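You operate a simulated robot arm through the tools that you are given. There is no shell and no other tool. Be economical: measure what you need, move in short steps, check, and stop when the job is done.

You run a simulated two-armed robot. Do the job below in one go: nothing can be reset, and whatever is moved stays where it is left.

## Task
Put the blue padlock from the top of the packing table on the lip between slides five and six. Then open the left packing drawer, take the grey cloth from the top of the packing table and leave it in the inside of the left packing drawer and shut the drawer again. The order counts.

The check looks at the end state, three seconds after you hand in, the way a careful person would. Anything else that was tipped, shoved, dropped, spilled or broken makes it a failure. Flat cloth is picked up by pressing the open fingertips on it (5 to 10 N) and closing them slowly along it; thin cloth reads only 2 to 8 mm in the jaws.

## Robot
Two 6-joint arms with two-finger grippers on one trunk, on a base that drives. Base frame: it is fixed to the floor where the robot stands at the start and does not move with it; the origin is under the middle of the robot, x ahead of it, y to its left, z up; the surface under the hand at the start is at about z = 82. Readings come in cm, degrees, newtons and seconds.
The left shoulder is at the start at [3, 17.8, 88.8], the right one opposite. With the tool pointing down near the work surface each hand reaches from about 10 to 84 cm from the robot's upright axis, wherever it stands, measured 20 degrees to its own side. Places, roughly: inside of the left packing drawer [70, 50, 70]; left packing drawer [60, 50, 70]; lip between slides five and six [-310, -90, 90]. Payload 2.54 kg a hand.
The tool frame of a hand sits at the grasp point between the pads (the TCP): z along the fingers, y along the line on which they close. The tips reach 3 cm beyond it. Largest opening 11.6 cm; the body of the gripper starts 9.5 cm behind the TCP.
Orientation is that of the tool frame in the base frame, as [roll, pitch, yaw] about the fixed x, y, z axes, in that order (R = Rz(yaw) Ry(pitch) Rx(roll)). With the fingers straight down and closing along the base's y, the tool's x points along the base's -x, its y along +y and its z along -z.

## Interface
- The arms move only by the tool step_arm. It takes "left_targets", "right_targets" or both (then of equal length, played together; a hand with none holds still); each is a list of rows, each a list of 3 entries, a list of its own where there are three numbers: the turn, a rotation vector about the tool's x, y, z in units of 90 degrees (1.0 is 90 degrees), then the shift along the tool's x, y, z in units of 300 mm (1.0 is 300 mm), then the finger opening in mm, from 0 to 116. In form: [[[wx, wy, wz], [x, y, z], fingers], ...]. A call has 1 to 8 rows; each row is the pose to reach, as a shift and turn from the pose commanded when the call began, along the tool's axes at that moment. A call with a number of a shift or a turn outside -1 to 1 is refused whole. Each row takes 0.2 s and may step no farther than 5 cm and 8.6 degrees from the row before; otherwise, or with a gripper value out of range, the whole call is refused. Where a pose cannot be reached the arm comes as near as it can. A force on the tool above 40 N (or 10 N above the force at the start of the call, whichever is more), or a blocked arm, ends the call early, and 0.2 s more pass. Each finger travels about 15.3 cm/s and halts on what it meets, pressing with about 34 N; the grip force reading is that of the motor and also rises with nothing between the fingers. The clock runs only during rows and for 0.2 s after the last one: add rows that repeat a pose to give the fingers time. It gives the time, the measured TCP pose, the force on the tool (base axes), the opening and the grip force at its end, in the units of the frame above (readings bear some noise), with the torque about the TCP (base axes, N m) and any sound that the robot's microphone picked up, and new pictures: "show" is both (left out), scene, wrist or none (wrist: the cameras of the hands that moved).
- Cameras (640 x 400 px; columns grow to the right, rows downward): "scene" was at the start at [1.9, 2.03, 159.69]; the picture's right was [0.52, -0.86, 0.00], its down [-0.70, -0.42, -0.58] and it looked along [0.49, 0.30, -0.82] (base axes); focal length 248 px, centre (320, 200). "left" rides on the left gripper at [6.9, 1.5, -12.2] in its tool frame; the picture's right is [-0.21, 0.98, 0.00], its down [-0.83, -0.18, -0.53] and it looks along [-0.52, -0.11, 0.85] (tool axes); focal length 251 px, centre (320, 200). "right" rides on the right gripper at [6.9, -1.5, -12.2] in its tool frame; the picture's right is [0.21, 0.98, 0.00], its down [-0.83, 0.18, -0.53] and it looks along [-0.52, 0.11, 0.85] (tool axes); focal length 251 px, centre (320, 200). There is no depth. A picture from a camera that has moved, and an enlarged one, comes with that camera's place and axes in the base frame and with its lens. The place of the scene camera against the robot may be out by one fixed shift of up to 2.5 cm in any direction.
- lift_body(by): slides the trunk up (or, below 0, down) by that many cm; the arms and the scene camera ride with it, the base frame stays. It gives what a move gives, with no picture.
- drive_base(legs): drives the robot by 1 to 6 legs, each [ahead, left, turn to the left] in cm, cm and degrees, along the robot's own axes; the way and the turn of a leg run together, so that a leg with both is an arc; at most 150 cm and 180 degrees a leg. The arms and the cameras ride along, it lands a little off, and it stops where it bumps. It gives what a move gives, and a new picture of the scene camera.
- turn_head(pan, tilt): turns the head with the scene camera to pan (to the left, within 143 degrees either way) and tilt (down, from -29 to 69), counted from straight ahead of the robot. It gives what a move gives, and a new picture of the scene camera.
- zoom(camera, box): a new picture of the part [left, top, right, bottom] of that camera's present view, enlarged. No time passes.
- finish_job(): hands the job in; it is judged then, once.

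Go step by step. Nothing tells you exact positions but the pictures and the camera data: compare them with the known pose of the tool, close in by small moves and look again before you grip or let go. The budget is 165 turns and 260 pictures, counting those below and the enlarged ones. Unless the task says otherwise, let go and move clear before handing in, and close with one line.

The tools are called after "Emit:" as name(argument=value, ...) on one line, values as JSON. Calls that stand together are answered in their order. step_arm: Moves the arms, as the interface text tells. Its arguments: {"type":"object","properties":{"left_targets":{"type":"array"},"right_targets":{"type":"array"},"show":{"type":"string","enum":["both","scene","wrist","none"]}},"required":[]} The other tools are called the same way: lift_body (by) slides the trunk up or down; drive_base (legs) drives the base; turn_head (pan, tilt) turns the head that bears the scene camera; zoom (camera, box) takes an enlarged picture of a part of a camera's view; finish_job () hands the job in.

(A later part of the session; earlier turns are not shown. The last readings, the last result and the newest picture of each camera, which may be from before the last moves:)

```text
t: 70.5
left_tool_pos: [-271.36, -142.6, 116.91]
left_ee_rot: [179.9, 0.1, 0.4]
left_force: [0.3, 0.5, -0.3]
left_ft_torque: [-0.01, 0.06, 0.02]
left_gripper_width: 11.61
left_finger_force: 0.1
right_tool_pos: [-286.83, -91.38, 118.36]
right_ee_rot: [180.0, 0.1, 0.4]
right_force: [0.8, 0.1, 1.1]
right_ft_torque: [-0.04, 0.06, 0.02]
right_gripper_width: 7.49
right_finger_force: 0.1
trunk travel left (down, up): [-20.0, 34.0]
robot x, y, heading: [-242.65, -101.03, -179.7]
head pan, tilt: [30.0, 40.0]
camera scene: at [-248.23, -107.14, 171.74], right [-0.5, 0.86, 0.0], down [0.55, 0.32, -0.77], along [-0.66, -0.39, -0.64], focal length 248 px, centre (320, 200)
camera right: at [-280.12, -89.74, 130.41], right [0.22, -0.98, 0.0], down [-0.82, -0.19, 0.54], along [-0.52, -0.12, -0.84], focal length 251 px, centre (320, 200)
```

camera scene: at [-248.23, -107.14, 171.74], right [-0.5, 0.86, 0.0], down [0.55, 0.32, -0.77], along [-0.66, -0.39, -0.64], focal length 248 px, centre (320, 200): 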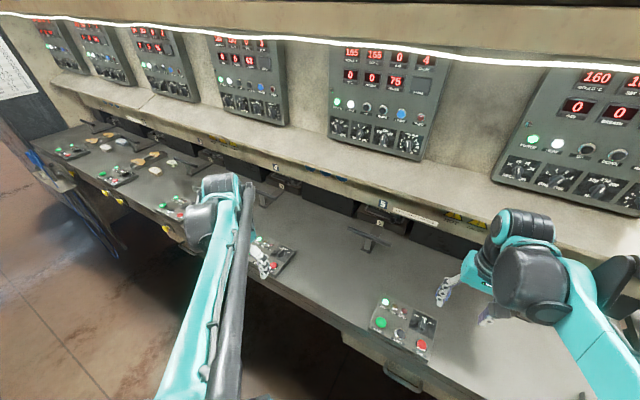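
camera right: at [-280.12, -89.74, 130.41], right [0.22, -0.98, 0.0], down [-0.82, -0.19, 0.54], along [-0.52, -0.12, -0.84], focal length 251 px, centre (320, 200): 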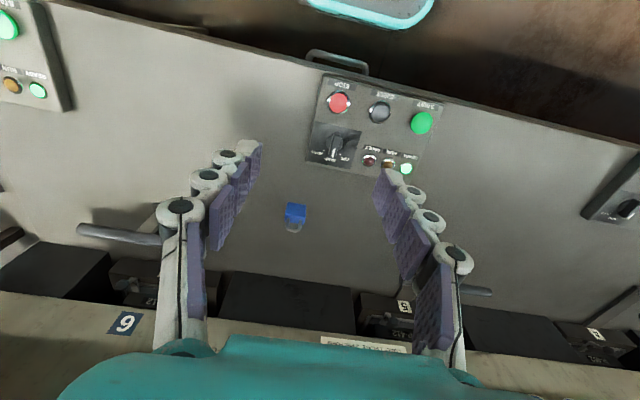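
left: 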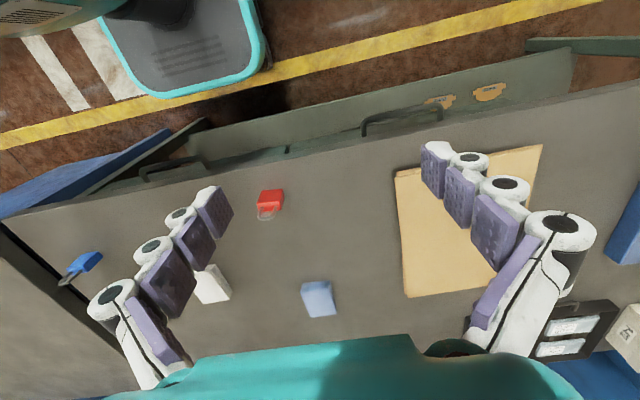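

The padlock stands on the lip midway between slides 5 and 6. Now I'll go back the same way: back off, lift, slide right and reverse past the bench.

Emit:
drive_base(legs=[[-12, 0, 0]])

Emit:
lift_body(by=20)

Emit:
drive_base(legs=[[0, -100, 0], [0, -93, 0]])

```text
t: 71.7
left_tool_pos: [-259.46, -142.61, 116.96]
left_ee_rot: [179.9, 0.1, 0.4]
left_force: [0.2, 0.1, 0.6]
left_ft_torque: [-0.01, 0.05, -0.02]
left_gripper_width: 11.6
left_finger_force: 0.0
right_tool_pos: [-275.3, -91.43, 118.32]
right_ee_rot: [-179.9, 0.1, 0.4]
right_force: [-0.5, 0.0, -0.8]
right_ft_torque: [-0.02, 0.06, 0.0]
right_gripper_width: 7.49
right_finger_force: 0.0
trunk travel left (down, up): [-20.0, 34.0]
robot x, y, heading: [-230.67, -100.95, -179.5]
head pan, tilt: [30.0, 40.0]
camera scene: at [-236.47, -107.11, 171.74], right [-0.51, 0.86, 0.0], down [0.55, 0.33, -0.77], along [-0.66, -0.39, -0.64], focal length 248 px, centre (320, 200)
```

scene: 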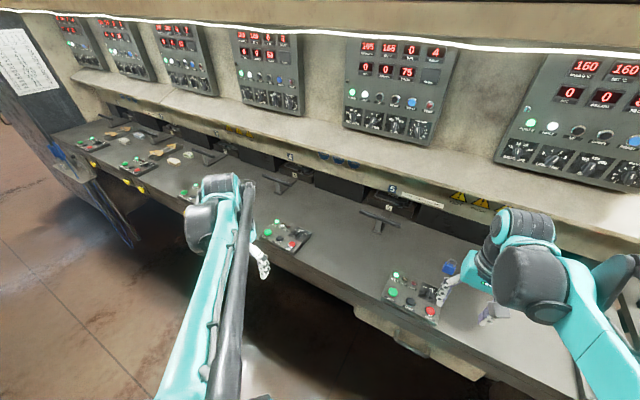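

```text
t: 73.9
left_tool_pos: [-259.81, -142.74, 136.87]
left_ee_rot: [-180.0, 0.0, 0.4]
left_force: [0.2, 0.1, -0.9]
left_ft_torque: [0.02, 0.0, 0.03]
left_gripper_width: 11.61
left_finger_force: 0.0
right_tool_pos: [-275.26, -91.38, 138.15]
right_ee_rot: [-180.0, -0.1, 0.5]
right_force: [-0.3, 0.4, -0.6]
right_ft_torque: [0.02, 0.02, 0.02]
right_gripper_width: 7.51
right_finger_force: 0.1
trunk travel left (down, up): [-40.0, 14.0]
robot x, y, heading: [-230.93, -101.21, -179.7]
head pan, tilt: [30.0, 40.0]
```

```text
t: 83.6
left_tool_pos: [-262.83, 50.85, 136.86]
left_ee_rot: [180.0, 0.0, 1.3]
left_force: [0.0, -0.4, 0.3]
left_ft_torque: [-0.02, -0.01, -0.01]
left_gripper_width: 11.59
left_finger_force: 0.1
right_tool_pos: [-279.1, 101.95, 138.28]
right_ee_rot: [180.0, 0.1, 1.3]
right_force: [0.4, 0.0, 0.4]
right_ft_torque: [0.03, 0.01, -0.01]
right_gripper_width: 7.52
right_finger_force: 0.0
trunk travel left (down, up): [-40.0, 14.0]
robot x, y, heading: [-234.96, 92.76, -178.7]
head pan, tilt: [30.0, 40.0]
camera scene: at [-240.33, 86.77, 191.73], right [-0.52, 0.85, 0.0], down [0.55, 0.33, -0.77], along [-0.65, -0.4, -0.64], focal length 248 px, centre (320, 200)
```

scene: 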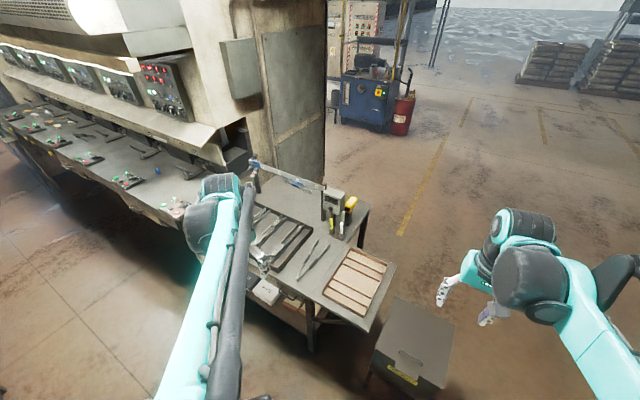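

Emit:
drive_base(legs=[[0, 0, -1.3], [-150, 0, 0], [-27, 0, 0]])

Emit:
drive_base(legs=[[0, 0, 90], [0, 0, 90]])

```text
t: 92.9
left_tool_pos: [-87.2, 49.68, 136.96]
left_ee_rot: [180.0, 0.0, -1.0]
left_force: [-0.3, -0.8, 1.1]
left_ft_torque: [0.02, -0.02, 0.01]
left_gripper_width: 11.62
left_finger_force: 0.0
right_tool_pos: [-101.58, 101.29, 138.19]
right_ee_rot: [180.0, -0.1, -1.2]
right_force: [-0.4, 0.3, 0.0]
right_ft_torque: [-0.02, 0.02, -0.01]
right_gripper_width: 7.46
right_finger_force: 0.0
trunk travel left (down, up): [-40.0, 14.0]
robot x, y, heading: [-57.28, 90.42, 178.9]
head pan, tilt: [30.0, 40.0]
camera scene: at [-63.24, 84.62, 191.73], right [-0.48, 0.88, 0.0], down [0.56, 0.31, -0.77], along [-0.67, -0.37, -0.64], focal length 248 px, centre (320, 200)
```

scene: 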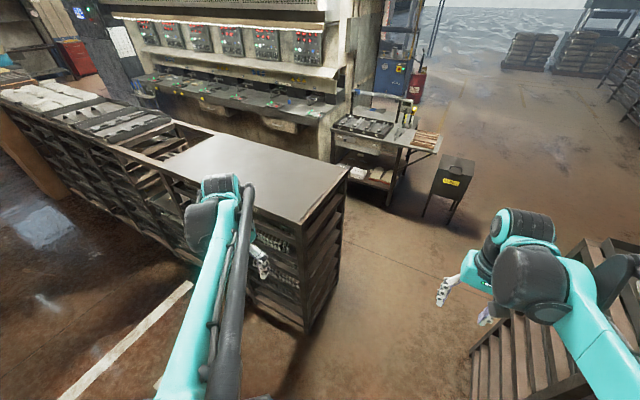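

```text
t: 100.9
left_tool_pos: [-27.2, 130.99, 136.88]
left_ee_rot: [179.9, 0.0, 178.2]
left_force: [0.7, -1.0, -0.4]
left_ft_torque: [0.01, 0.0, 0.03]
left_gripper_width: 11.61
left_finger_force: 0.0
right_tool_pos: [-13.43, 79.15, 138.32]
right_ee_rot: [-179.9, 0.1, 178.2]
right_force: [-0.3, 0.2, 0.2]
right_ft_torque: [0.0, -0.01, 0.0]
right_gripper_width: 7.49
right_finger_force: 0.0
trunk travel left (down, up): [-40.0, 14.0]
robot x, y, heading: [-57.38, 90.77, -1.8]
head pan, tilt: [30.0, 40.0]
camera scene: at [-54.2, 92.92, 191.73], right [0.47, -0.88, 0.0], down [-0.57, -0.3, -0.77], along [0.67, 0.36, -0.64], focal length 248 px, centre (320, 200)
```

scene: 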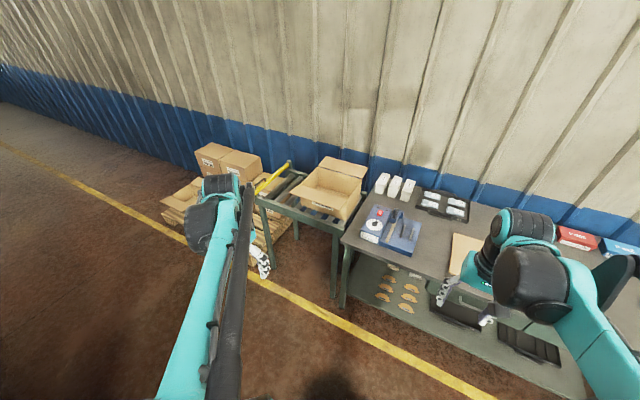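

Emit:
drive_base(legs=[[0, 0, 1.8], [0, -50, 0], [22, 0, 0]])

Emit:
turn_head(pan=5, tilt=45)

```text
t: 105.5
left_tool_pos: [-6.92, 82.45, 136.92]
left_ee_rot: [180.0, 0.0, -179.7]
left_force: [0.3, -0.8, -0.1]
left_ft_torque: [-0.04, 0.0, 0.04]
left_gripper_width: 11.61
left_finger_force: 0.0
right_tool_pos: [8.7, 31.15, 138.19]
right_ee_rot: [-179.9, 0.1, -179.7]
right_force: [-0.2, -0.4, 0.7]
right_ft_torque: [-0.03, 0.01, -0.01]
right_gripper_width: 7.53
right_finger_force: 0.0
trunk travel left (down, up): [-40.0, 14.0]
robot x, y, heading: [-35.82, 40.75, 0.3]
head pan, tilt: [30.0, 40.0]
camera scene: at [-32.68, 43.52, 191.74], right [0.5, -0.86, 0.0], down [-0.56, -0.32, -0.77], along [0.66, 0.39, -0.64], focal length 248 px, centre (320, 200)
```

scene: 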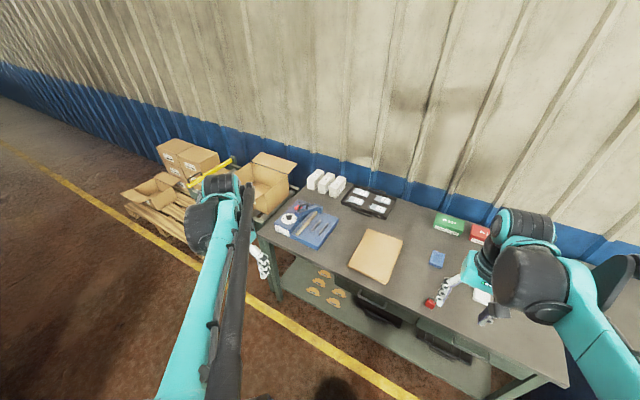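

```text
t: 106.4
left_tool_pos: [-7.02, 82.49, 136.78]
left_ee_rot: [180.0, 0.0, -179.6]
left_force: [-0.9, -0.6, 0.2]
left_ft_torque: [0.02, -0.02, 0.04]
left_gripper_width: 11.56
left_finger_force: 0.2
right_tool_pos: [8.54, 31.16, 138.27]
right_ee_rot: [-180.0, 0.1, -179.7]
right_force: [0.3, -0.4, -0.2]
right_ft_torque: [-0.03, 0.01, -0.03]
right_gripper_width: 7.5
right_finger_force: 0.0
trunk travel left (down, up): [-40.0, 14.0]
robot x, y, heading: [-35.77, 40.87, 0.1]
head pan, tilt: [5.0, 45.0]
camera scene: at [-32.02, 40.03, 191.01], right [0.09, -1.0, 0.0], down [-0.7, -0.07, -0.71], along [0.7, 0.07, -0.71], focal length 248 px, centre (320, 200)
```

scene: 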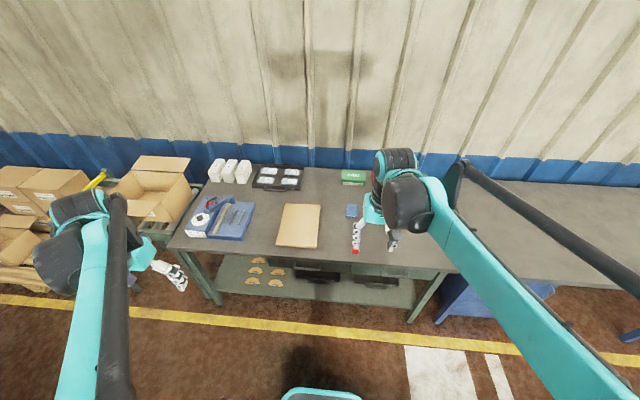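

Emit:
lift_body(by=-34)

Emit:
turn_head(pan=-2, tilt=35)

Emit:
zoom(camera="scene", box=[180, 170, 460, 345])

```text
t: 109.7
left_tool_pos: [-6.99, 82.53, 102.76]
left_ee_rot: [180.0, -0.1, -179.7]
left_force: [0.1, -0.7, 1.0]
left_ft_torque: [-0.03, 0.01, -0.01]
left_gripper_width: 11.6
left_finger_force: 0.1
right_tool_pos: [8.54, 31.16, 104.23]
right_ee_rot: [180.0, 0.0, -179.7]
right_force: [-0.4, 0.0, -0.6]
right_ft_torque: [0.0, -0.02, 0.03]
right_gripper_width: 7.49
right_finger_force: 0.1
trunk travel left (down, up): [-6.0, 48.0]
robot x, y, heading: [-35.48, 40.73, 0.5]
head pan, tilt: [5.0, 45.0]
```

```text
t: 110.5
left_tool_pos: [-6.92, 82.5, 102.8]
left_ee_rot: [179.9, 0.0, -179.7]
left_force: [0.3, -0.8, 0.2]
left_ft_torque: [0.0, 0.0, -0.02]
left_gripper_width: 11.61
left_finger_force: 0.0
right_tool_pos: [8.59, 31.11, 104.29]
right_ee_rot: [-179.9, 0.0, -179.7]
right_force: [-0.8, -0.3, -0.2]
right_ft_torque: [0.02, -0.01, 0.0]
right_gripper_width: 7.5
right_finger_force: 0.0
trunk travel left (down, up): [-6.0, 48.0]
robot x, y, heading: [-35.77, 40.64, 0.2]
head pan, tilt: [-2.0, 35.0]
camera scene: at [-31.22, 39.0, 158.49], right [-0.03, -1.0, 0.0], down [-0.57, 0.02, -0.82], along [0.82, -0.02, -0.57], focal length 248 px, centre (320, 200)
```

scene: 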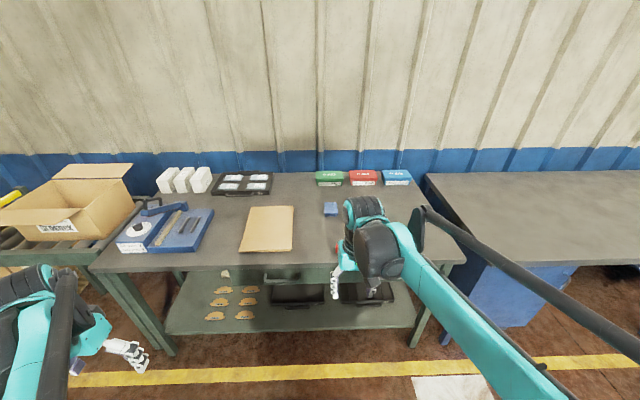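

```text
2.29 times, centred on (320, 258) of scene
camera zoom: at [-31.22, 39.0, 158.49], right [-0.03, -1.0, 0.0], down [-0.57, 0.02, -0.82], along [0.82, -0.02, -0.57], focal length 567 px, centre (320, 69)
```

zoom: 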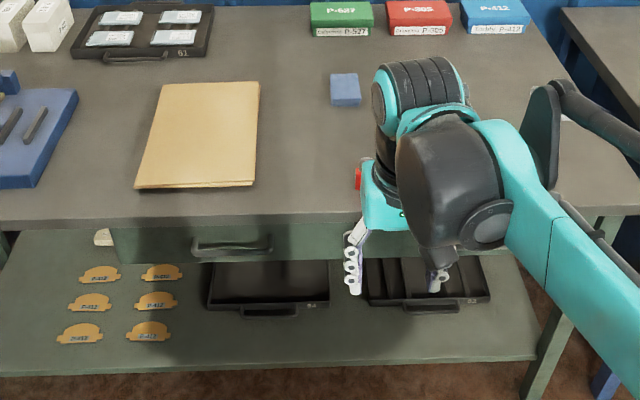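

The left drawer's bow handle is near [36, 54, 71]. I'll turn the left hand to point forward with its fingers closing vertically, and clear the right hand to the side.

Emit:
step_arm(left_targets=[[[-0.055, -0.055, 0.055], [-0.05, -0.085, 0.075], 80], [[-0.11, -0.11, 0.11], [-0.1, -0.17, 0.15], 80], [[-0.165, -0.165, 0.165], [-0.15, -0.255, 0.225], 80], [[-0.22, -0.22, 0.22], [-0.2, -0.34, 0.3], 80], [[-0.275, -0.275, 0.275], [-0.25, -0.425, 0.375], 80], [[-0.33, -0.33, 0.33], [-0.3, -0.51, 0.45], 80], [[-0.385, -0.385, 0.385], [-0.35, -0.595, 0.525], 80], [[-0.44, -0.44, 0.44], [-0.4, -0.68, 0.6], 80]], right_targets=[[[0, 0, 0], [0, -0.1, 0], 75], [[0, 0, 0], [0, -0.2, 0], 75], [[0, 0, 0], [0, -0.3, 0], 75], [[0, 0, 0], [0, -0.4, 0], 75], [[0, 0, 0], [0, -0.5, 0], 75], [[0, 0, 0], [0, -0.6, 0], 75], [[0, 0, 0], [0, -0.7, 0], 75], [[0, 0, 0], [0, -0.8, 0], 75]], show="scene")

```text
t: 112.2
left_tool_pos: [5.62, 61.89, 90.56]
left_ee_rot: [127.6, 18.8, 127.9]
left_force: [0.4, 0.5, 0.8]
left_ft_torque: [0.02, 0.0, 0.03]
left_gripper_width: 8.02
left_finger_force: 0.0
left hand out of reach, approached as far as the arm can: row 7, 8
right_tool_pos: [8.67, 7.0, 104.24]
right_ee_rot: [-180.0, -0.1, -179.7]
right_force: [-0.4, 0.2, 0.7]
right_ft_torque: [0.01, 0.02, 0.03]
right_gripper_width: 7.49
right_finger_force: 0.0
trunk travel left (down, up): [-6.0, 48.0]
robot x, y, heading: [-35.84, 40.75, 0.4]
head pan, tilt: [-2.0, 35.0]
camera scene: at [-31.21, 38.89, 158.49], right [-0.03, -1.0, 0.0], down [-0.57, 0.02, -0.82], along [0.82, -0.02, -0.57], focal length 248 px, centre (320, 200)
```

scene: 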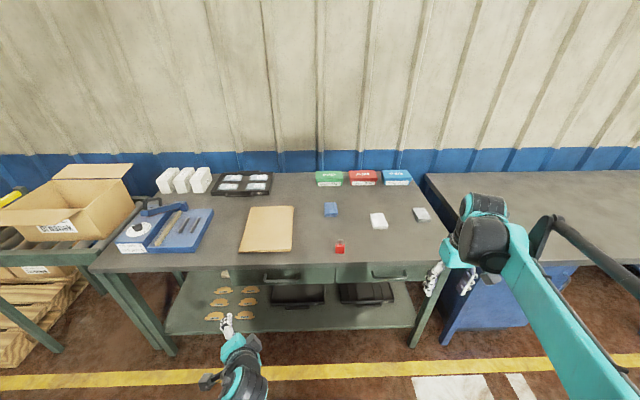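

Emit:
step_arm(left_targets=[[[-0.047, -0.0476, 0.047], [-0.0447, -0.0304, 0.0676], 70], [[-0.094, -0.095, 0.094], [-0.089, -0.061, 0.135], 70], [[-0.141, -0.143, 0.141], [-0.134, -0.091, 0.203], 70], [[-0.188, -0.19, 0.188], [-0.179, -0.122, 0.27], 70], [[-0.235, -0.238, 0.235], [-0.224, -0.152, 0.338], 70], [[-0.282, -0.286, 0.282], [-0.268, -0.182, 0.406], 70], [[-0.33, -0.333, 0.328], [-0.313, -0.213, 0.473], 70], [[-0.33, -0.333, 0.328], [-0.313, -0.213, 0.473], 70]])

```text
t: 114.0
left_tool_pos: [30.92, 54.11, 97.14]
left_ee_rot: [90.0, 0.3, 90.0]
left_force: [-0.2, -0.1, 0.6]
left_ft_torque: [-0.01, 0.03, -0.01]
left_gripper_width: 7.03
left_finger_force: 0.2
left hand out of reach, approached as far as the arm can: row 1, 2, 3, 4, 5, 6, 7, 8
right_tool_pos: [8.6, 7.12, 104.25]
right_ee_rot: [179.9, 0.1, -179.8]
right_force: [-0.3, 0.0, -0.2]
right_ft_torque: [0.0, -0.01, 0.03]
right_gripper_width: 7.51
right_finger_force: 0.0
trunk travel left (down, up): [-6.0, 48.0]
robot x, y, heading: [-36.06, 40.96, 0.2]
head pan, tilt: [-2.0, 35.0]
camera scene: at [-31.38, 38.97, 158.5], right [-0.03, -1.0, 0.0], down [-0.57, 0.02, -0.82], along [0.82, -0.02, -0.57], focal length 248 px, centre (320, 200)
camera left: at [18.75, 60.99, 98.49], right [0.0, -0.21, 0.98], down [-0.53, -0.83, -0.18], along [0.85, -0.52, -0.11], focal length 251 px, centre (320, 200)
```

scene: 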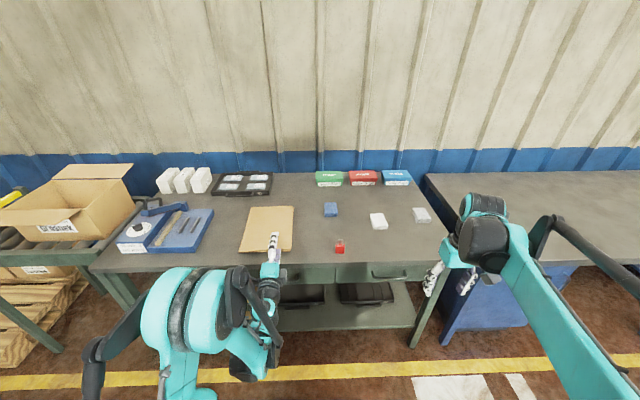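
left: 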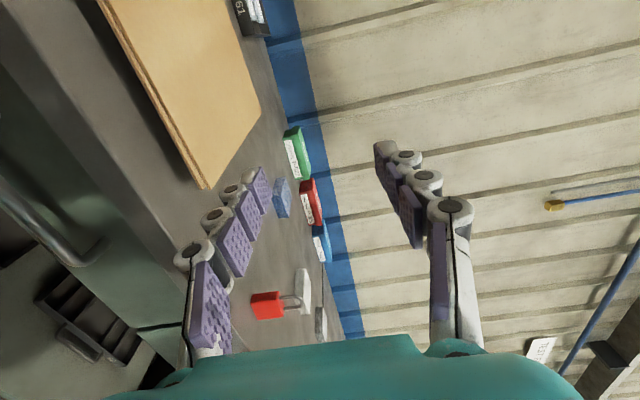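

The hand is level but stopped at z 97, so it can't reach low in this pose. I'll check how far the handle stands out from the table edge.

Emit:
zoom(camera="left", box=[0, 100, 240, 350])

```text
1.60 times, centred on (120, 225) of left
camera zoom: at [18.75, 60.99, 98.49], right [0.0, -0.21, 0.98], down [-0.53, -0.83, -0.18], along [0.85, -0.52, -0.11], focal length 402 px, centre (640, 160)
```

zoom: 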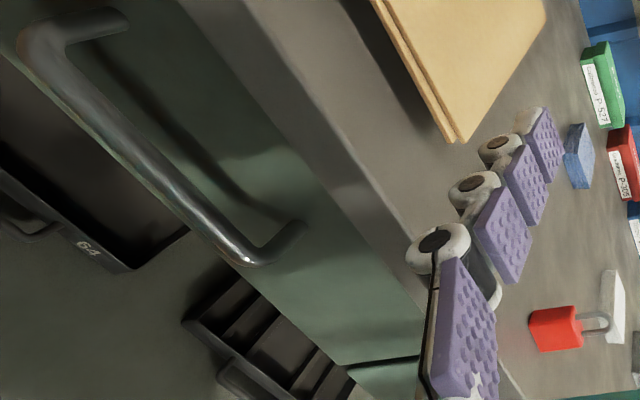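

The bar is about 4 cm proud of the drawer face, roughly under the table edge, so I must grip it from the front. The arm is too folded here, so I'll back off and stretch it lower.

Emit:
drive_base(legs=[[-22, 0, 0]])

Emit:
lift_body(by=-5)

Emit:
step_arm(left_targets=[[[0, 0, 0], [0, 0, 0.1], 70], [[0, 0, 0], [0, -0.02, 0.2], 70], [[0, 0, 0], [0, -0.04, 0.3], 70], [[0, 0, 0], [0, -0.04, 0.3], 70]])

```text
t: 115.7
left_tool_pos: [9.15, 54.17, 97.12]
left_ee_rot: [89.9, 0.2, 90.2]
left_force: [0.1, -0.3, 0.5]
left_ft_torque: [0.05, 0.02, 0.0]
left_gripper_width: 7.0
left_finger_force: 0.0
right_tool_pos: [-13.08, 6.95, 104.3]
right_ee_rot: [180.0, 0.2, -179.6]
right_force: [-0.5, -0.1, -0.3]
right_ft_torque: [-0.01, -0.06, -0.04]
right_gripper_width: 7.51
right_finger_force: 0.0
trunk travel left (down, up): [-6.0, 48.0]
robot x, y, heading: [-57.74, 40.47, 0.4]
head pan, tilt: [-2.0, 35.0]
camera scene: at [-53.12, 38.86, 158.5], right [-0.03, -1.0, 0.0], down [-0.57, 0.02, -0.82], along [0.82, -0.02, -0.57], focal length 248 px, centre (320, 200)
```

scene: 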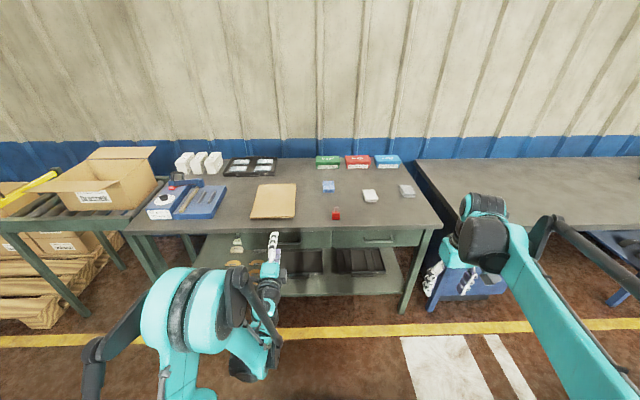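

```text
t: 116.7
left_tool_pos: [9.27, 54.12, 92.05]
left_ee_rot: [89.9, 0.3, 90.2]
left_force: [0.7, -0.4, -0.6]
left_ft_torque: [-0.01, 0.01, 0.01]
left_gripper_width: 7.02
left_finger_force: 0.1
right_tool_pos: [-13.08, 7.05, 99.32]
right_ee_rot: [-179.9, -0.1, -179.6]
right_force: [-0.4, -0.7, 1.0]
right_ft_torque: [0.07, -0.06, -0.04]
right_gripper_width: 7.51
right_finger_force: 0.1
trunk travel left (down, up): [-1.0, 53.0]
robot x, y, heading: [-57.21, 40.55, 0.3]
head pan, tilt: [-2.0, 35.0]
```

```text
t: 117.7
left_tool_pos: [18.49, 54.14, 90.91]
left_ee_rot: [89.9, 0.2, 90.2]
left_force: [-0.2, -0.5, 0.4]
left_ft_torque: [0.04, -0.02, -0.01]
left_gripper_width: 7.0
left_finger_force: 0.0
right_tool_pos: [-13.04, 7.06, 99.15]
right_ee_rot: [-179.9, 0.0, -179.6]
right_force: [0.0, 0.6, -0.8]
right_ft_torque: [0.01, -0.01, -0.01]
right_gripper_width: 7.51
right_finger_force: 0.1
trunk travel left (down, up): [-1.0, 53.0]
robot x, y, heading: [-57.27, 41.18, 0.6]
head pan, tilt: [-2.0, 35.0]
camera scene: at [-52.99, 38.86, 153.49], right [-0.03, -1.0, 0.0], down [-0.57, 0.02, -0.82], along [0.82, -0.02, -0.57], focal length 248 px, centre (320, 200)
camera left: at [6.12, 61.03, 92.34], right [0.0, -0.21, 0.98], down [-0.53, -0.83, -0.18], along [0.85, -0.52, -0.11], focal length 251 px, centre (320, 200)
```

scene: 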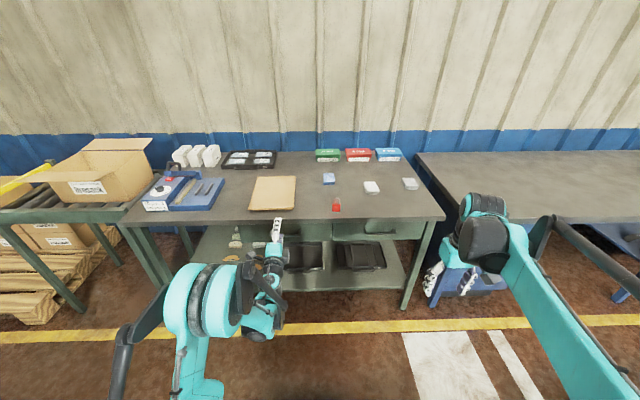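
left: 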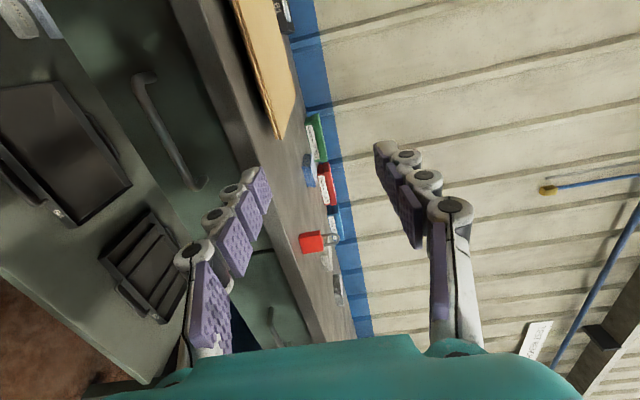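

It tracks well when stretched. I'll lower it to handle height, still well in front of the drawer.

Emit:
step_arm(left_targets=[[[0, 0, 0], [0, -0.15, 0.02], 60], [[0, 0, 0], [0, -0.3, 0.04], 60], [[0, 0, 0], [0, -0.45, 0.06], 60], [[0, 0, 0], [0, -0.6, 0.08], 60], [[0, 0, 0], [0, -0.633, 0.08], 60], [[0, 0, 0], [0, -0.633, 0.08], 60]])

```text
t: 119.0
left_tool_pos: [21.68, 54.02, 72.14]
left_ee_rot: [90.0, 0.2, 90.2]
left_force: [0.2, -0.2, 0.5]
left_ft_torque: [0.0, -0.03, -0.02]
left_gripper_width: 6.0
left_finger_force: 0.0
left hand out of reach, approached as far as the arm can: row 4, 5, 6
right_tool_pos: [-13.14, 7.03, 99.29]
right_ee_rot: [180.0, 0.0, -179.6]
right_force: [0.1, -0.1, 0.0]
right_ft_torque: [-0.02, 0.01, 0.04]
right_gripper_width: 7.5
right_finger_force: 0.1
trunk travel left (down, up): [-1.0, 53.0]
robot x, y, heading: [-57.7, 40.89, 0.6]
head pan, tilt: [-2.0, 35.0]
camera scene: at [-52.98, 38.86, 153.49], right [-0.03, -1.0, 0.0], down [-0.57, 0.02, -0.82], along [0.82, -0.02, -0.57], focal length 248 px, centre (320, 200)
camera left: at [9.44, 60.87, 73.52], right [0.0, -0.21, 0.98], down [-0.53, -0.83, -0.18], along [0.85, -0.52, -0.11], focal length 251 px, centre (320, 200)
```

scene: 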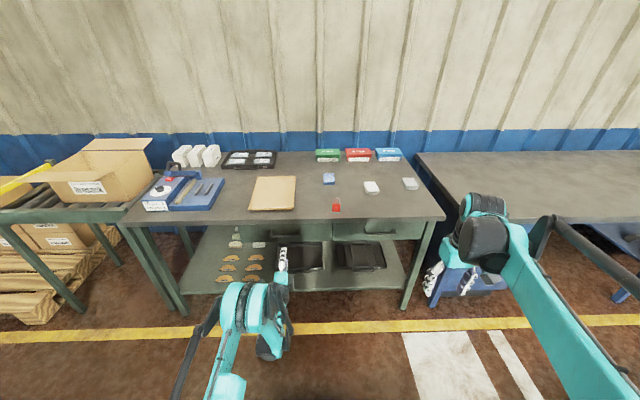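
left: 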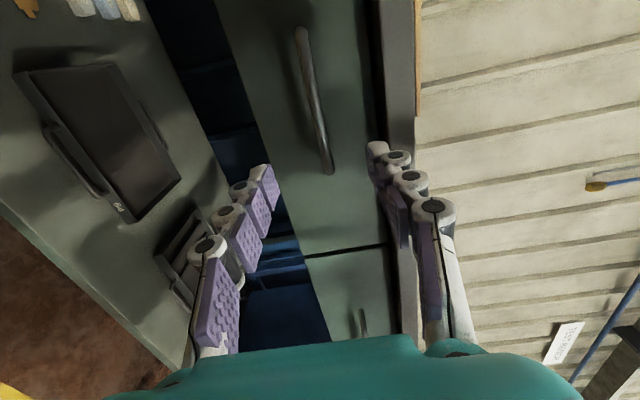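

The bar lies at z ≈ 72, y 48 to 62, x ≈ 36. I'll go forward with open fingers to straddle it.

Emit:
step_arm(left_targets=[[[0, 0, 0], [0.02, 0.01, 0.11], 60], [[0, 0, 0], [0.033, 0.01, 0.22], 60], [[0, 0, 0], [0.033, 0.01, 0.33], 60], [[0, 0, 0], [0.033, 0.01, 0.36], 60], [[0, 0, 0], [0.033, 0.01, 0.36], 60]], show="wrist")

```text
t: 120.2
left_tool_pos: [32.36, 54.96, 72.48]
left_ee_rot: [90.1, 0.2, 90.1]
left_force: [-0.4, -0.4, -0.2]
left_ft_torque: [0.01, 0.0, -0.02]
left_gripper_width: 5.99
left_finger_force: 0.0
right_tool_pos: [-13.05, 7.16, 99.26]
right_ee_rot: [180.0, 0.0, -179.6]
right_force: [-0.8, -0.2, 0.3]
right_ft_torque: [0.02, 0.01, 0.02]
right_gripper_width: 7.51
right_finger_force: 0.1
trunk travel left (down, up): [-1.0, 53.0]
robot x, y, heading: [-57.31, 40.81, 0.5]
head pan, tilt: [-2.0, 35.0]
camera left: at [20.2, 61.85, 73.97], right [0.0, -0.21, 0.98], down [-0.53, -0.83, -0.18], along [0.85, -0.52, -0.11], focal length 251 px, centre (320, 200)
```

left: 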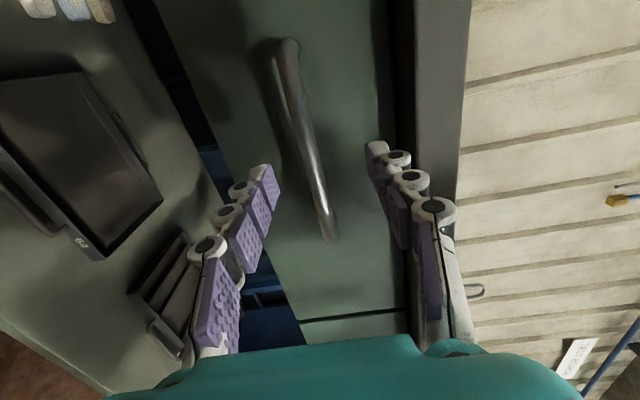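

Emit:
step_arm(left_targets=[[[0, 0, 0], [0, -0.01, 0.05], 60], [[0, 0, 0], [0, -0.01, 0.1], 60], [[0, 0, 0], [0, -0.01, 0.1], 40], [[0, 0, 0], [0, -0.01, 0.1], 20], [[0, 0, 0], [0, -0.01, 0.1], 5], [[0, 0, 0], [0, -0.01, 0.1], 5]], show="wrist")

```text
t: 121.4
left_tool_pos: [34.26, 55.13, 73.06]
left_ee_rot: [90.1, 0.4, 90.2]
left_force: [-0.6, -0.4, -40.5]
left_ft_torque: [0.1, 0.81, 0.12]
left_gripper_width: 3.14
left_finger_force: 20.1
left hand out of reach, approached as far as the arm can: row 1, 2, 3, 4, 5
right_tool_pos: [-12.69, 7.13, 99.14]
right_ee_rot: [-179.7, -0.1, -179.5]
right_force: [-0.5, 0.0, 0.3]
right_ft_torque: [-0.01, -0.03, 0.01]
right_gripper_width: 7.48
right_finger_force: 0.1
trunk travel left (down, up): [-1.0, 53.0]
robot x, y, heading: [-57.42, 40.63, 0.2]
head pan, tilt: [-2.0, 35.0]
stopped in row 5 (left hand): the force on the tool passed its limit at 43 N (the readings are from after the stop); the commanded pose is now the measured one
camera left: at [22.09, 62.06, 74.54], right [0.0, -0.21, 0.98], down [-0.53, -0.83, -0.18], along [0.85, -0.52, -0.12], focal length 251 px, centre (320, 200)
```

left: 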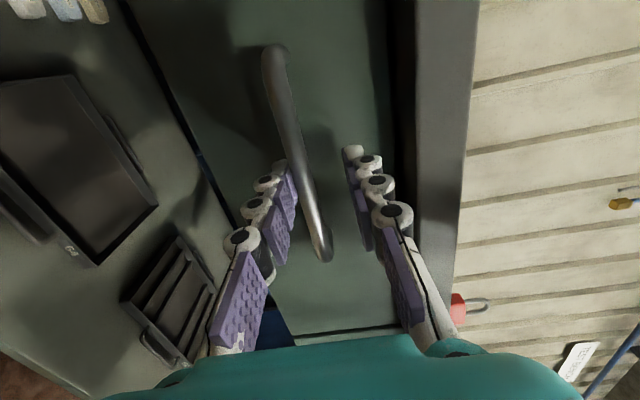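

The lower finger met the bar first, so the hand is about 1 cm too high. I'll reopen, lower it and come a little closer.

Emit:
step_arm(left_targets=[[[0, 0, 0], [0, 0, 0], 55], [[0, 0, 0], [0, -0.015, 0], 55], [[0, 0, 0], [0, -0.033, 0], 55], [[0, 0, 0], [0, -0.033, 0], 55]], show="none")

Emit:
drive_base(legs=[[2, 0, 0]])

Emit:
zoom(camera="left", box=[160, 20, 480, 300])

```text
t: 122.4
left_tool_pos: [33.56, 55.34, 73.41]
left_ee_rot: [90.1, 0.2, 90.1]
left_force: [0.4, -0.1, -0.2]
left_ft_torque: [-0.03, 0.03, 0.0]
left_gripper_width: 5.5
left_finger_force: 0.1
left hand out of reach, approached as far as the arm can: row 2, 3, 4
right_tool_pos: [-12.93, 7.09, 99.32]
right_ee_rot: [-180.0, 0.0, -179.6]
right_force: [-0.1, -0.2, 0.2]
right_ft_torque: [0.03, 0.0, -0.02]
right_gripper_width: 7.51
right_finger_force: 0.0
trunk travel left (down, up): [-1.0, 53.0]
robot x, y, heading: [-57.51, 40.68, 0.6]
head pan, tilt: [-2.0, 35.0]
```

```text
t: 123.2
left_tool_pos: [35.7, 55.18, 73.24]
left_ee_rot: [90.2, 0.2, 90.3]
left_force: [0.3, -0.1, -1.8]
left_ft_torque: [-0.01, -0.03, 0.03]
left_gripper_width: 5.49
left_finger_force: 0.1
right_tool_pos: [-10.96, 7.04, 99.2]
right_ee_rot: [-180.0, -0.1, -179.6]
right_force: [0.7, 0.0, -0.7]
right_ft_torque: [0.0, 0.07, -0.01]
right_gripper_width: 7.5
right_finger_force: 0.1
trunk travel left (down, up): [-1.0, 53.0]
robot x, y, heading: [-55.26, 40.53, 0.4]
head pan, tilt: [-2.0, 35.0]
camera scene: at [-50.82, 38.88, 153.48], right [-0.03, -1.0, 0.0], down [-0.57, 0.02, -0.82], along [0.82, -0.02, -0.57], focal length 248 px, centre (320, 200)
```

scene: 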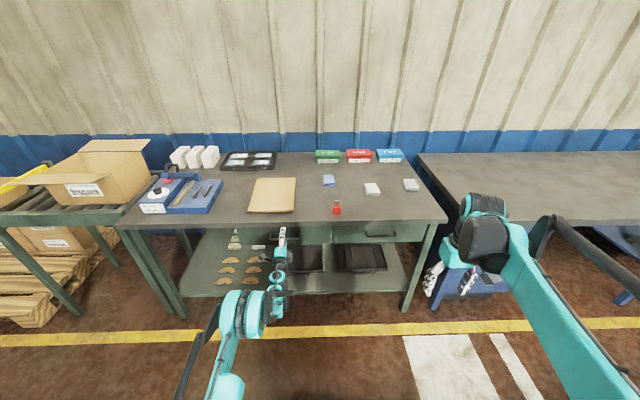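

```text
1.43 times, centred on (320, 160) of left
camera zoom: at [23.51, 62.1, 74.7], right [0.0, -0.21, 0.98], down [-0.53, -0.83, -0.18], along [0.85, -0.52, -0.11], focal length 359 px, centre (320, 257)
```

zoom: 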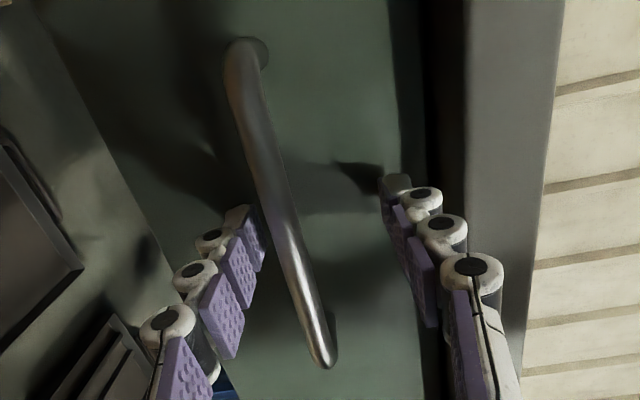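

Emit:
lift_body(by=-0.9)

Emit:
step_arm(left_targets=[[[0, 0, 0], [0, 0, 0], 40], [[0, 0, 0], [0, 0, 0], 25], [[0, 0, 0], [0, 0, 0], 15], [[0, 0, 0], [0, 0, 0], 10]], show="wrist")

```text
t: 123.8
left_tool_pos: [35.72, 55.19, 72.36]
left_ee_rot: [90.0, 0.2, 90.1]
left_force: [1.0, 0.1, 0.3]
left_ft_torque: [0.04, 0.01, -0.01]
left_gripper_width: 5.48
left_finger_force: 0.1
right_tool_pos: [-11.09, 7.2, 98.32]
right_ee_rot: [180.0, 0.0, -179.6]
right_force: [-0.8, 0.0, -0.1]
right_ft_torque: [-0.01, -0.05, 0.03]
right_gripper_width: 7.49
right_finger_force: 0.1
trunk travel left (down, up): [-0.1, 53.9]
robot x, y, heading: [-55.6, 41.0, 0.3]
head pan, tilt: [-2.0, 35.0]
```

```text
t: 124.8
left_tool_pos: [35.63, 55.34, 72.31]
left_ee_rot: [90.0, 0.2, 90.2]
left_force: [-2.0, 0.3, -10.5]
left_ft_torque: [0.01, 0.07, -0.01]
left_gripper_width: 1.68
left_finger_force: 5.0
right_tool_pos: [-11.12, 7.0, 98.3]
right_ee_rot: [180.0, -0.1, -179.6]
right_force: [-0.1, -0.5, 0.9]
right_ft_torque: [0.02, 0.02, 0.02]
right_gripper_width: 7.5
right_finger_force: 0.1
trunk travel left (down, up): [-0.1, 53.9]
robot x, y, heading: [-55.63, 40.59, 0.3]
head pan, tilt: [-2.0, 35.0]
camera left: at [23.49, 62.1, 73.79], right [0.0, -0.21, 0.98], down [-0.53, -0.83, -0.18], along [0.85, -0.52, -0.11], focal length 251 px, centre (320, 200)
```

left: 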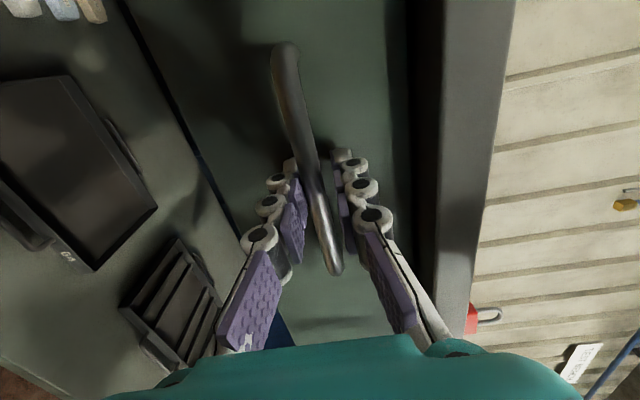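

Emit:
step_arm(left_targets=[[[0, 0, 0], [0, -0.005, 0], 8], [[0, 0, 0], [0, -0.005, 0], 4], [[0, 0, 0], [0, -0.005, 0], 4]], show="none")

Emit:
drive_base(legs=[[-8, 0, 0]])

```text
t: 125.5
left_tool_pos: [35.76, 55.27, 72.25]
left_ee_rot: [90.2, 0.3, 90.3]
left_force: [0.3, -0.7, -14.9]
left_ft_torque: [0.02, 0.08, -0.08]
left_gripper_width: 1.39
left_finger_force: 7.9
right_tool_pos: [-10.96, 7.03, 98.34]
right_ee_rot: [179.9, 0.0, -179.5]
right_force: [-0.3, 0.5, -0.3]
right_ft_torque: [-0.02, -0.01, 0.0]
right_gripper_width: 7.51
right_finger_force: 0.1
trunk travel left (down, up): [-0.1, 53.9]
robot x, y, heading: [-55.51, 41.0, 0.5]
head pan, tilt: [-2.0, 35.0]
```

```text
t: 126.7
left_tool_pos: [27.98, 55.21, 72.07]
left_ee_rot: [90.2, 0.3, 90.3]
left_force: [-1.8, 0.2, -16.2]
left_ft_torque: [-0.02, 0.02, -0.04]
left_gripper_width: 0.99
left_finger_force: 37.2
right_tool_pos: [-18.55, 7.01, 98.18]
right_ee_rot: [-179.8, -0.1, -179.8]
right_force: [0.4, -0.2, 0.3]
right_ft_torque: [0.0, -0.04, 0.01]
right_gripper_width: 7.51
right_finger_force: 0.0
trunk travel left (down, up): [-0.1, 53.9]
robot x, y, heading: [-63.08, 40.7, 0.4]
head pan, tilt: [-2.0, 35.0]
stopped in leg 1: the force on the tool passed its limit at 42 N (the readings are from after the stop); the commanded pose is now the measured one
camera scene: at [-58.38, 38.86, 152.58], right [-0.03, -1.0, 0.0], down [-0.57, 0.02, -0.82], along [0.82, -0.02, -0.58], focal length 248 px, centre (320, 200)
```

scene: 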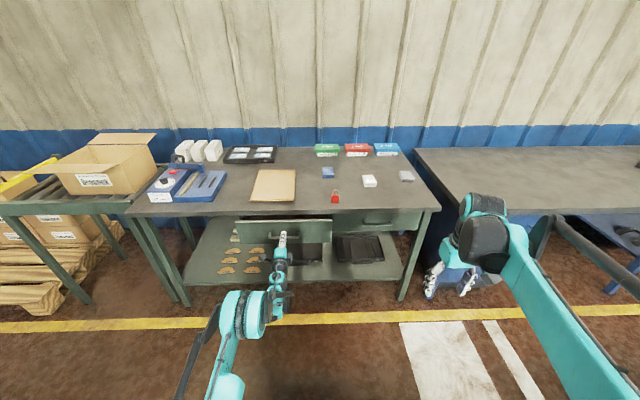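

The drawer is sliding out: about 8 cm so far. I'll go on in short pulls.

Emit:
drive_base(legs=[[-7, 0, 0]])

Emit:
drive_base(legs=[[-7, 0, 0]])

```text
t: 127.7
left_tool_pos: [20.99, 55.2, 72.03]
left_ee_rot: [90.3, 0.2, 90.2]
left_force: [-0.6, 0.7, -19.3]
left_ft_torque: [-0.05, 0.08, -0.16]
left_gripper_width: 1.0
left_finger_force: 37.7
right_tool_pos: [-25.39, 6.96, 98.35]
right_ee_rot: [-179.8, -0.1, -179.5]
right_force: [0.9, -0.9, 0.1]
right_ft_torque: [0.0, 0.01, 0.02]
right_gripper_width: 7.49
right_finger_force: 0.0
trunk travel left (down, up): [-0.1, 53.9]
robot x, y, heading: [-70.06, 40.51, 0.3]
head pan, tilt: [-2.0, 35.0]
camera scene: at [-65.25, 38.83, 152.57], right [-0.03, -1.0, 0.0], down [-0.58, 0.02, -0.82], along [0.82, -0.02, -0.58], focal length 248 px, centre (320, 200)
```

scene: 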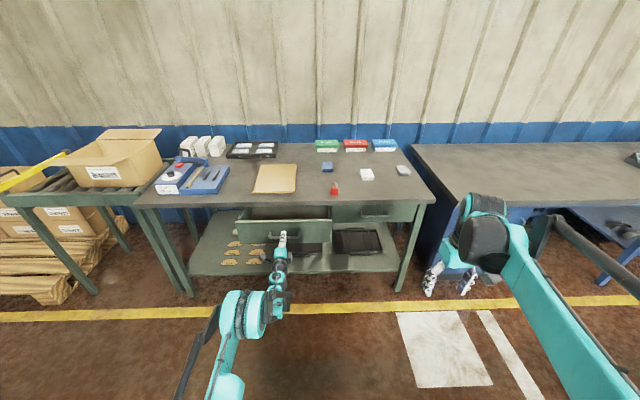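

```text
t: 128.7
left_tool_pos: [14.27, 55.2, 72.0]
left_ee_rot: [90.4, 0.1, 90.4]
left_force: [-0.3, 5.0, -18.7]
left_ft_torque: [-0.02, 0.07, 0.07]
left_gripper_width: 1.01
left_finger_force: 37.7
right_tool_pos: [-32.39, 7.0, 98.36]
right_ee_rot: [-180.0, -0.1, -179.8]
right_force: [0.8, -0.6, -0.2]
right_ft_torque: [0.02, 0.01, 0.01]
right_gripper_width: 7.53
right_finger_force: 0.2
trunk travel left (down, up): [-0.1, 53.9]
robot x, y, heading: [-77.27, 40.5, 0.4]
head pan, tilt: [-2.0, 35.0]
camera scene: at [-72.11, 38.84, 152.58], right [-0.03, -1.0, 0.0], down [-0.58, 0.02, -0.82], along [0.82, -0.02, -0.58], focal length 248 px, centre (320, 200)
```

scene: 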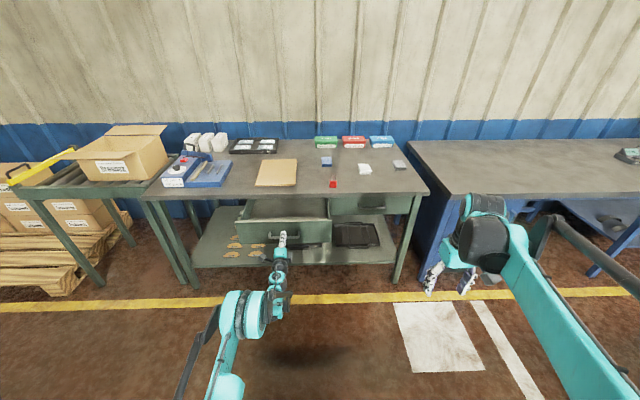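

The drawer is about 21 cm open, which is enough. I'll let go, back away and look in.

Emit:
step_arm(left_targets=[[[0, 0, 0], [0, 0, 0], 25], [[0, 0, 0], [0, 0, 0], 45], [[0, 0, 0], [0, 0, 0], 60], [[0, 0, 0], [0, 0, 0], 60]], show="none")

Emit:
drive_base(legs=[[-12, 0, 0]])

Emit:
zoom(camera="scene", box=[200, 110, 460, 280])

```text
t: 129.7
left_tool_pos: [14.16, 55.11, 72.0]
left_ee_rot: [90.1, 0.1, 90.3]
left_force: [-0.2, -0.5, -0.9]
left_ft_torque: [0.01, 0.01, -0.03]
left_gripper_width: 5.99
left_finger_force: 0.1
right_tool_pos: [-32.56, 6.89, 98.38]
right_ee_rot: [-180.0, 0.0, -179.7]
right_force: [0.1, 0.2, 0.2]
right_ft_torque: [0.0, 0.0, 0.07]
right_gripper_width: 7.5
right_finger_force: 0.0
trunk travel left (down, up): [-0.1, 53.9]
robot x, y, heading: [-76.61, 40.68, 0.1]
head pan, tilt: [-2.0, 35.0]
```

```text
t: 130.9
left_tool_pos: [2.01, 54.87, 72.31]
left_ee_rot: [90.1, 0.2, 90.1]
left_force: [-1.4, 0.8, 1.1]
left_ft_torque: [0.0, 0.03, -0.03]
left_gripper_width: 6.0
left_finger_force: 0.0
right_tool_pos: [-44.8, 6.81, 98.36]
right_ee_rot: [-180.0, 0.1, -179.8]
right_force: [-0.6, 0.2, 0.4]
right_ft_torque: [0.0, -0.03, 0.0]
right_gripper_width: 7.51
right_finger_force: 0.0
trunk travel left (down, up): [-0.1, 53.9]
robot x, y, heading: [-89.17, 40.68, 0.4]
head pan, tilt: [-2.0, 35.0]
camera scene: at [-84.66, 38.66, 152.6], right [-0.03, -1.0, 0.0], down [-0.57, 0.02, -0.82], along [0.82, -0.02, -0.57], focal length 248 px, centre (320, 200)
```

scene: 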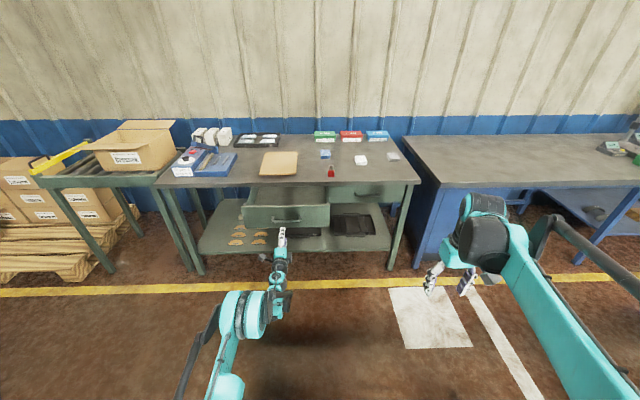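

```text
2.35 times, centred on (330, 195) of scene
camera zoom: at [-84.66, 38.66, 152.6], right [-0.03, -1.0, 0.0], down [-0.57, 0.02, -0.82], along [0.82, -0.02, -0.57], focal length 584 px, centre (296, 212)
```

zoom: 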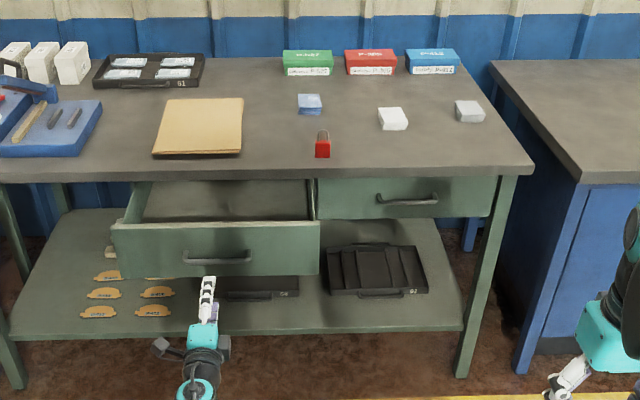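

The drawer is open and empty. I'll raise the trunk and bring the left hand back to its compact downward pose.

Emit:
lift_body(by=20)

Emit:
step_arm(left_targets=[[[0.055, 0.055, -0.055], [0, 0.06, -0.11], 60], [[0.11, 0.11, -0.11], [0, 0.12, -0.22], 60], [[0.165, 0.165, -0.165], [0, 0.18, -0.33], 60], [[0.22, 0.22, -0.22], [0, 0.24, -0.44], 60], [[0.275, 0.275, -0.275], [0, 0.3, -0.55], 60], [[0.33, 0.33, -0.33], [0, 0.36, -0.66], 60], [[0.385, 0.385, -0.385], [0, 0.42, -0.77], 60], [[0.44, 0.44, -0.44], [0, 0.48, -0.88], 60]], show="none")

Emit:
step_arm(left_targets=[[[0.055, 0.055, -0.055], [0, 0, 0], 60], [[0.11, 0.11, -0.11], [0, 0, 0], 60], [[0.165, 0.165, -0.165], [0, 0, 0], 60], [[0.22, 0.22, -0.22], [0, 0, 0], 60], [[0.275, 0.275, -0.275], [0, 0, 0], 60], [[0.33, 0.33, -0.33], [0, 0, 0], 60], [[0.33, 0.33, -0.33], [0, 0, 0], 60]], show="scene")

```text
t: 133.1
left_tool_pos: [1.96, 55.0, 92.1]
left_ee_rot: [90.2, 0.2, 90.3]
left_force: [-0.9, 0.1, 0.3]
left_ft_torque: [-0.01, -0.02, -0.02]
left_gripper_width: 5.99
left_finger_force: 0.1
right_tool_pos: [-44.7, 6.71, 118.32]
right_ee_rot: [-180.0, 0.0, -179.7]
right_force: [0.6, 0.4, 0.4]
right_ft_torque: [0.02, 0.01, 0.0]
right_gripper_width: 7.5
right_finger_force: 0.0
trunk travel left (down, up): [-20.1, 33.9]
robot x, y, heading: [-89.17, 40.66, 0.4]
head pan, tilt: [-2.0, 35.0]
```

```text
t: 134.9
left_tool_pos: [-24.51, 54.92, 106.74]
left_ee_rot: [142.6, 19.0, 142.8]
left_force: [-0.5, 0.3, 0.3]
left_ft_torque: [-0.01, -0.04, -0.03]
left_gripper_width: 5.99
left_finger_force: 0.2
right_tool_pos: [-44.77, 6.86, 118.46]
right_ee_rot: [-179.9, 0.2, -179.7]
right_force: [0.3, -1.6, -0.3]
right_ft_torque: [-0.01, -0.06, 0.02]
right_gripper_width: 7.5
right_finger_force: 0.0
trunk travel left (down, up): [-20.1, 33.9]
robot x, y, heading: [-89.31, 40.93, 0.4]
head pan, tilt: [-2.0, 35.0]
```

```text
t: 136.5
left_tool_pos: [-24.3, 54.96, 106.68]
left_ee_rot: [-179.8, -0.3, -179.7]
left_force: [-0.6, 0.7, 0.7]
left_ft_torque: [0.04, -0.01, -0.03]
left_gripper_width: 6.01
left_finger_force: 0.0
right_tool_pos: [-44.72, 6.73, 118.36]
right_ee_rot: [-180.0, 0.0, -179.6]
right_force: [-0.6, -0.1, -0.1]
right_ft_torque: [0.01, -0.05, -0.02]
right_gripper_width: 7.5
right_finger_force: 0.0
trunk travel left (down, up): [-20.1, 33.9]
robot x, y, heading: [-89.27, 40.65, 0.6]
head pan, tilt: [-2.0, 35.0]
camera scene: at [-84.58, 38.6, 172.59], right [-0.03, -1.0, 0.0], down [-0.57, 0.02, -0.82], along [0.82, -0.02, -0.57], focal length 248 px, centre (320, 200)
```

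scene: 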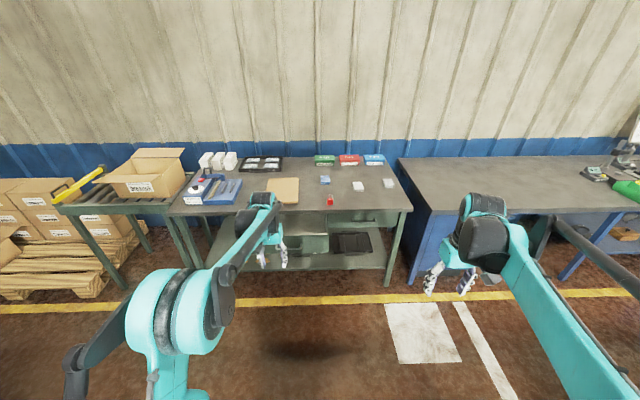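

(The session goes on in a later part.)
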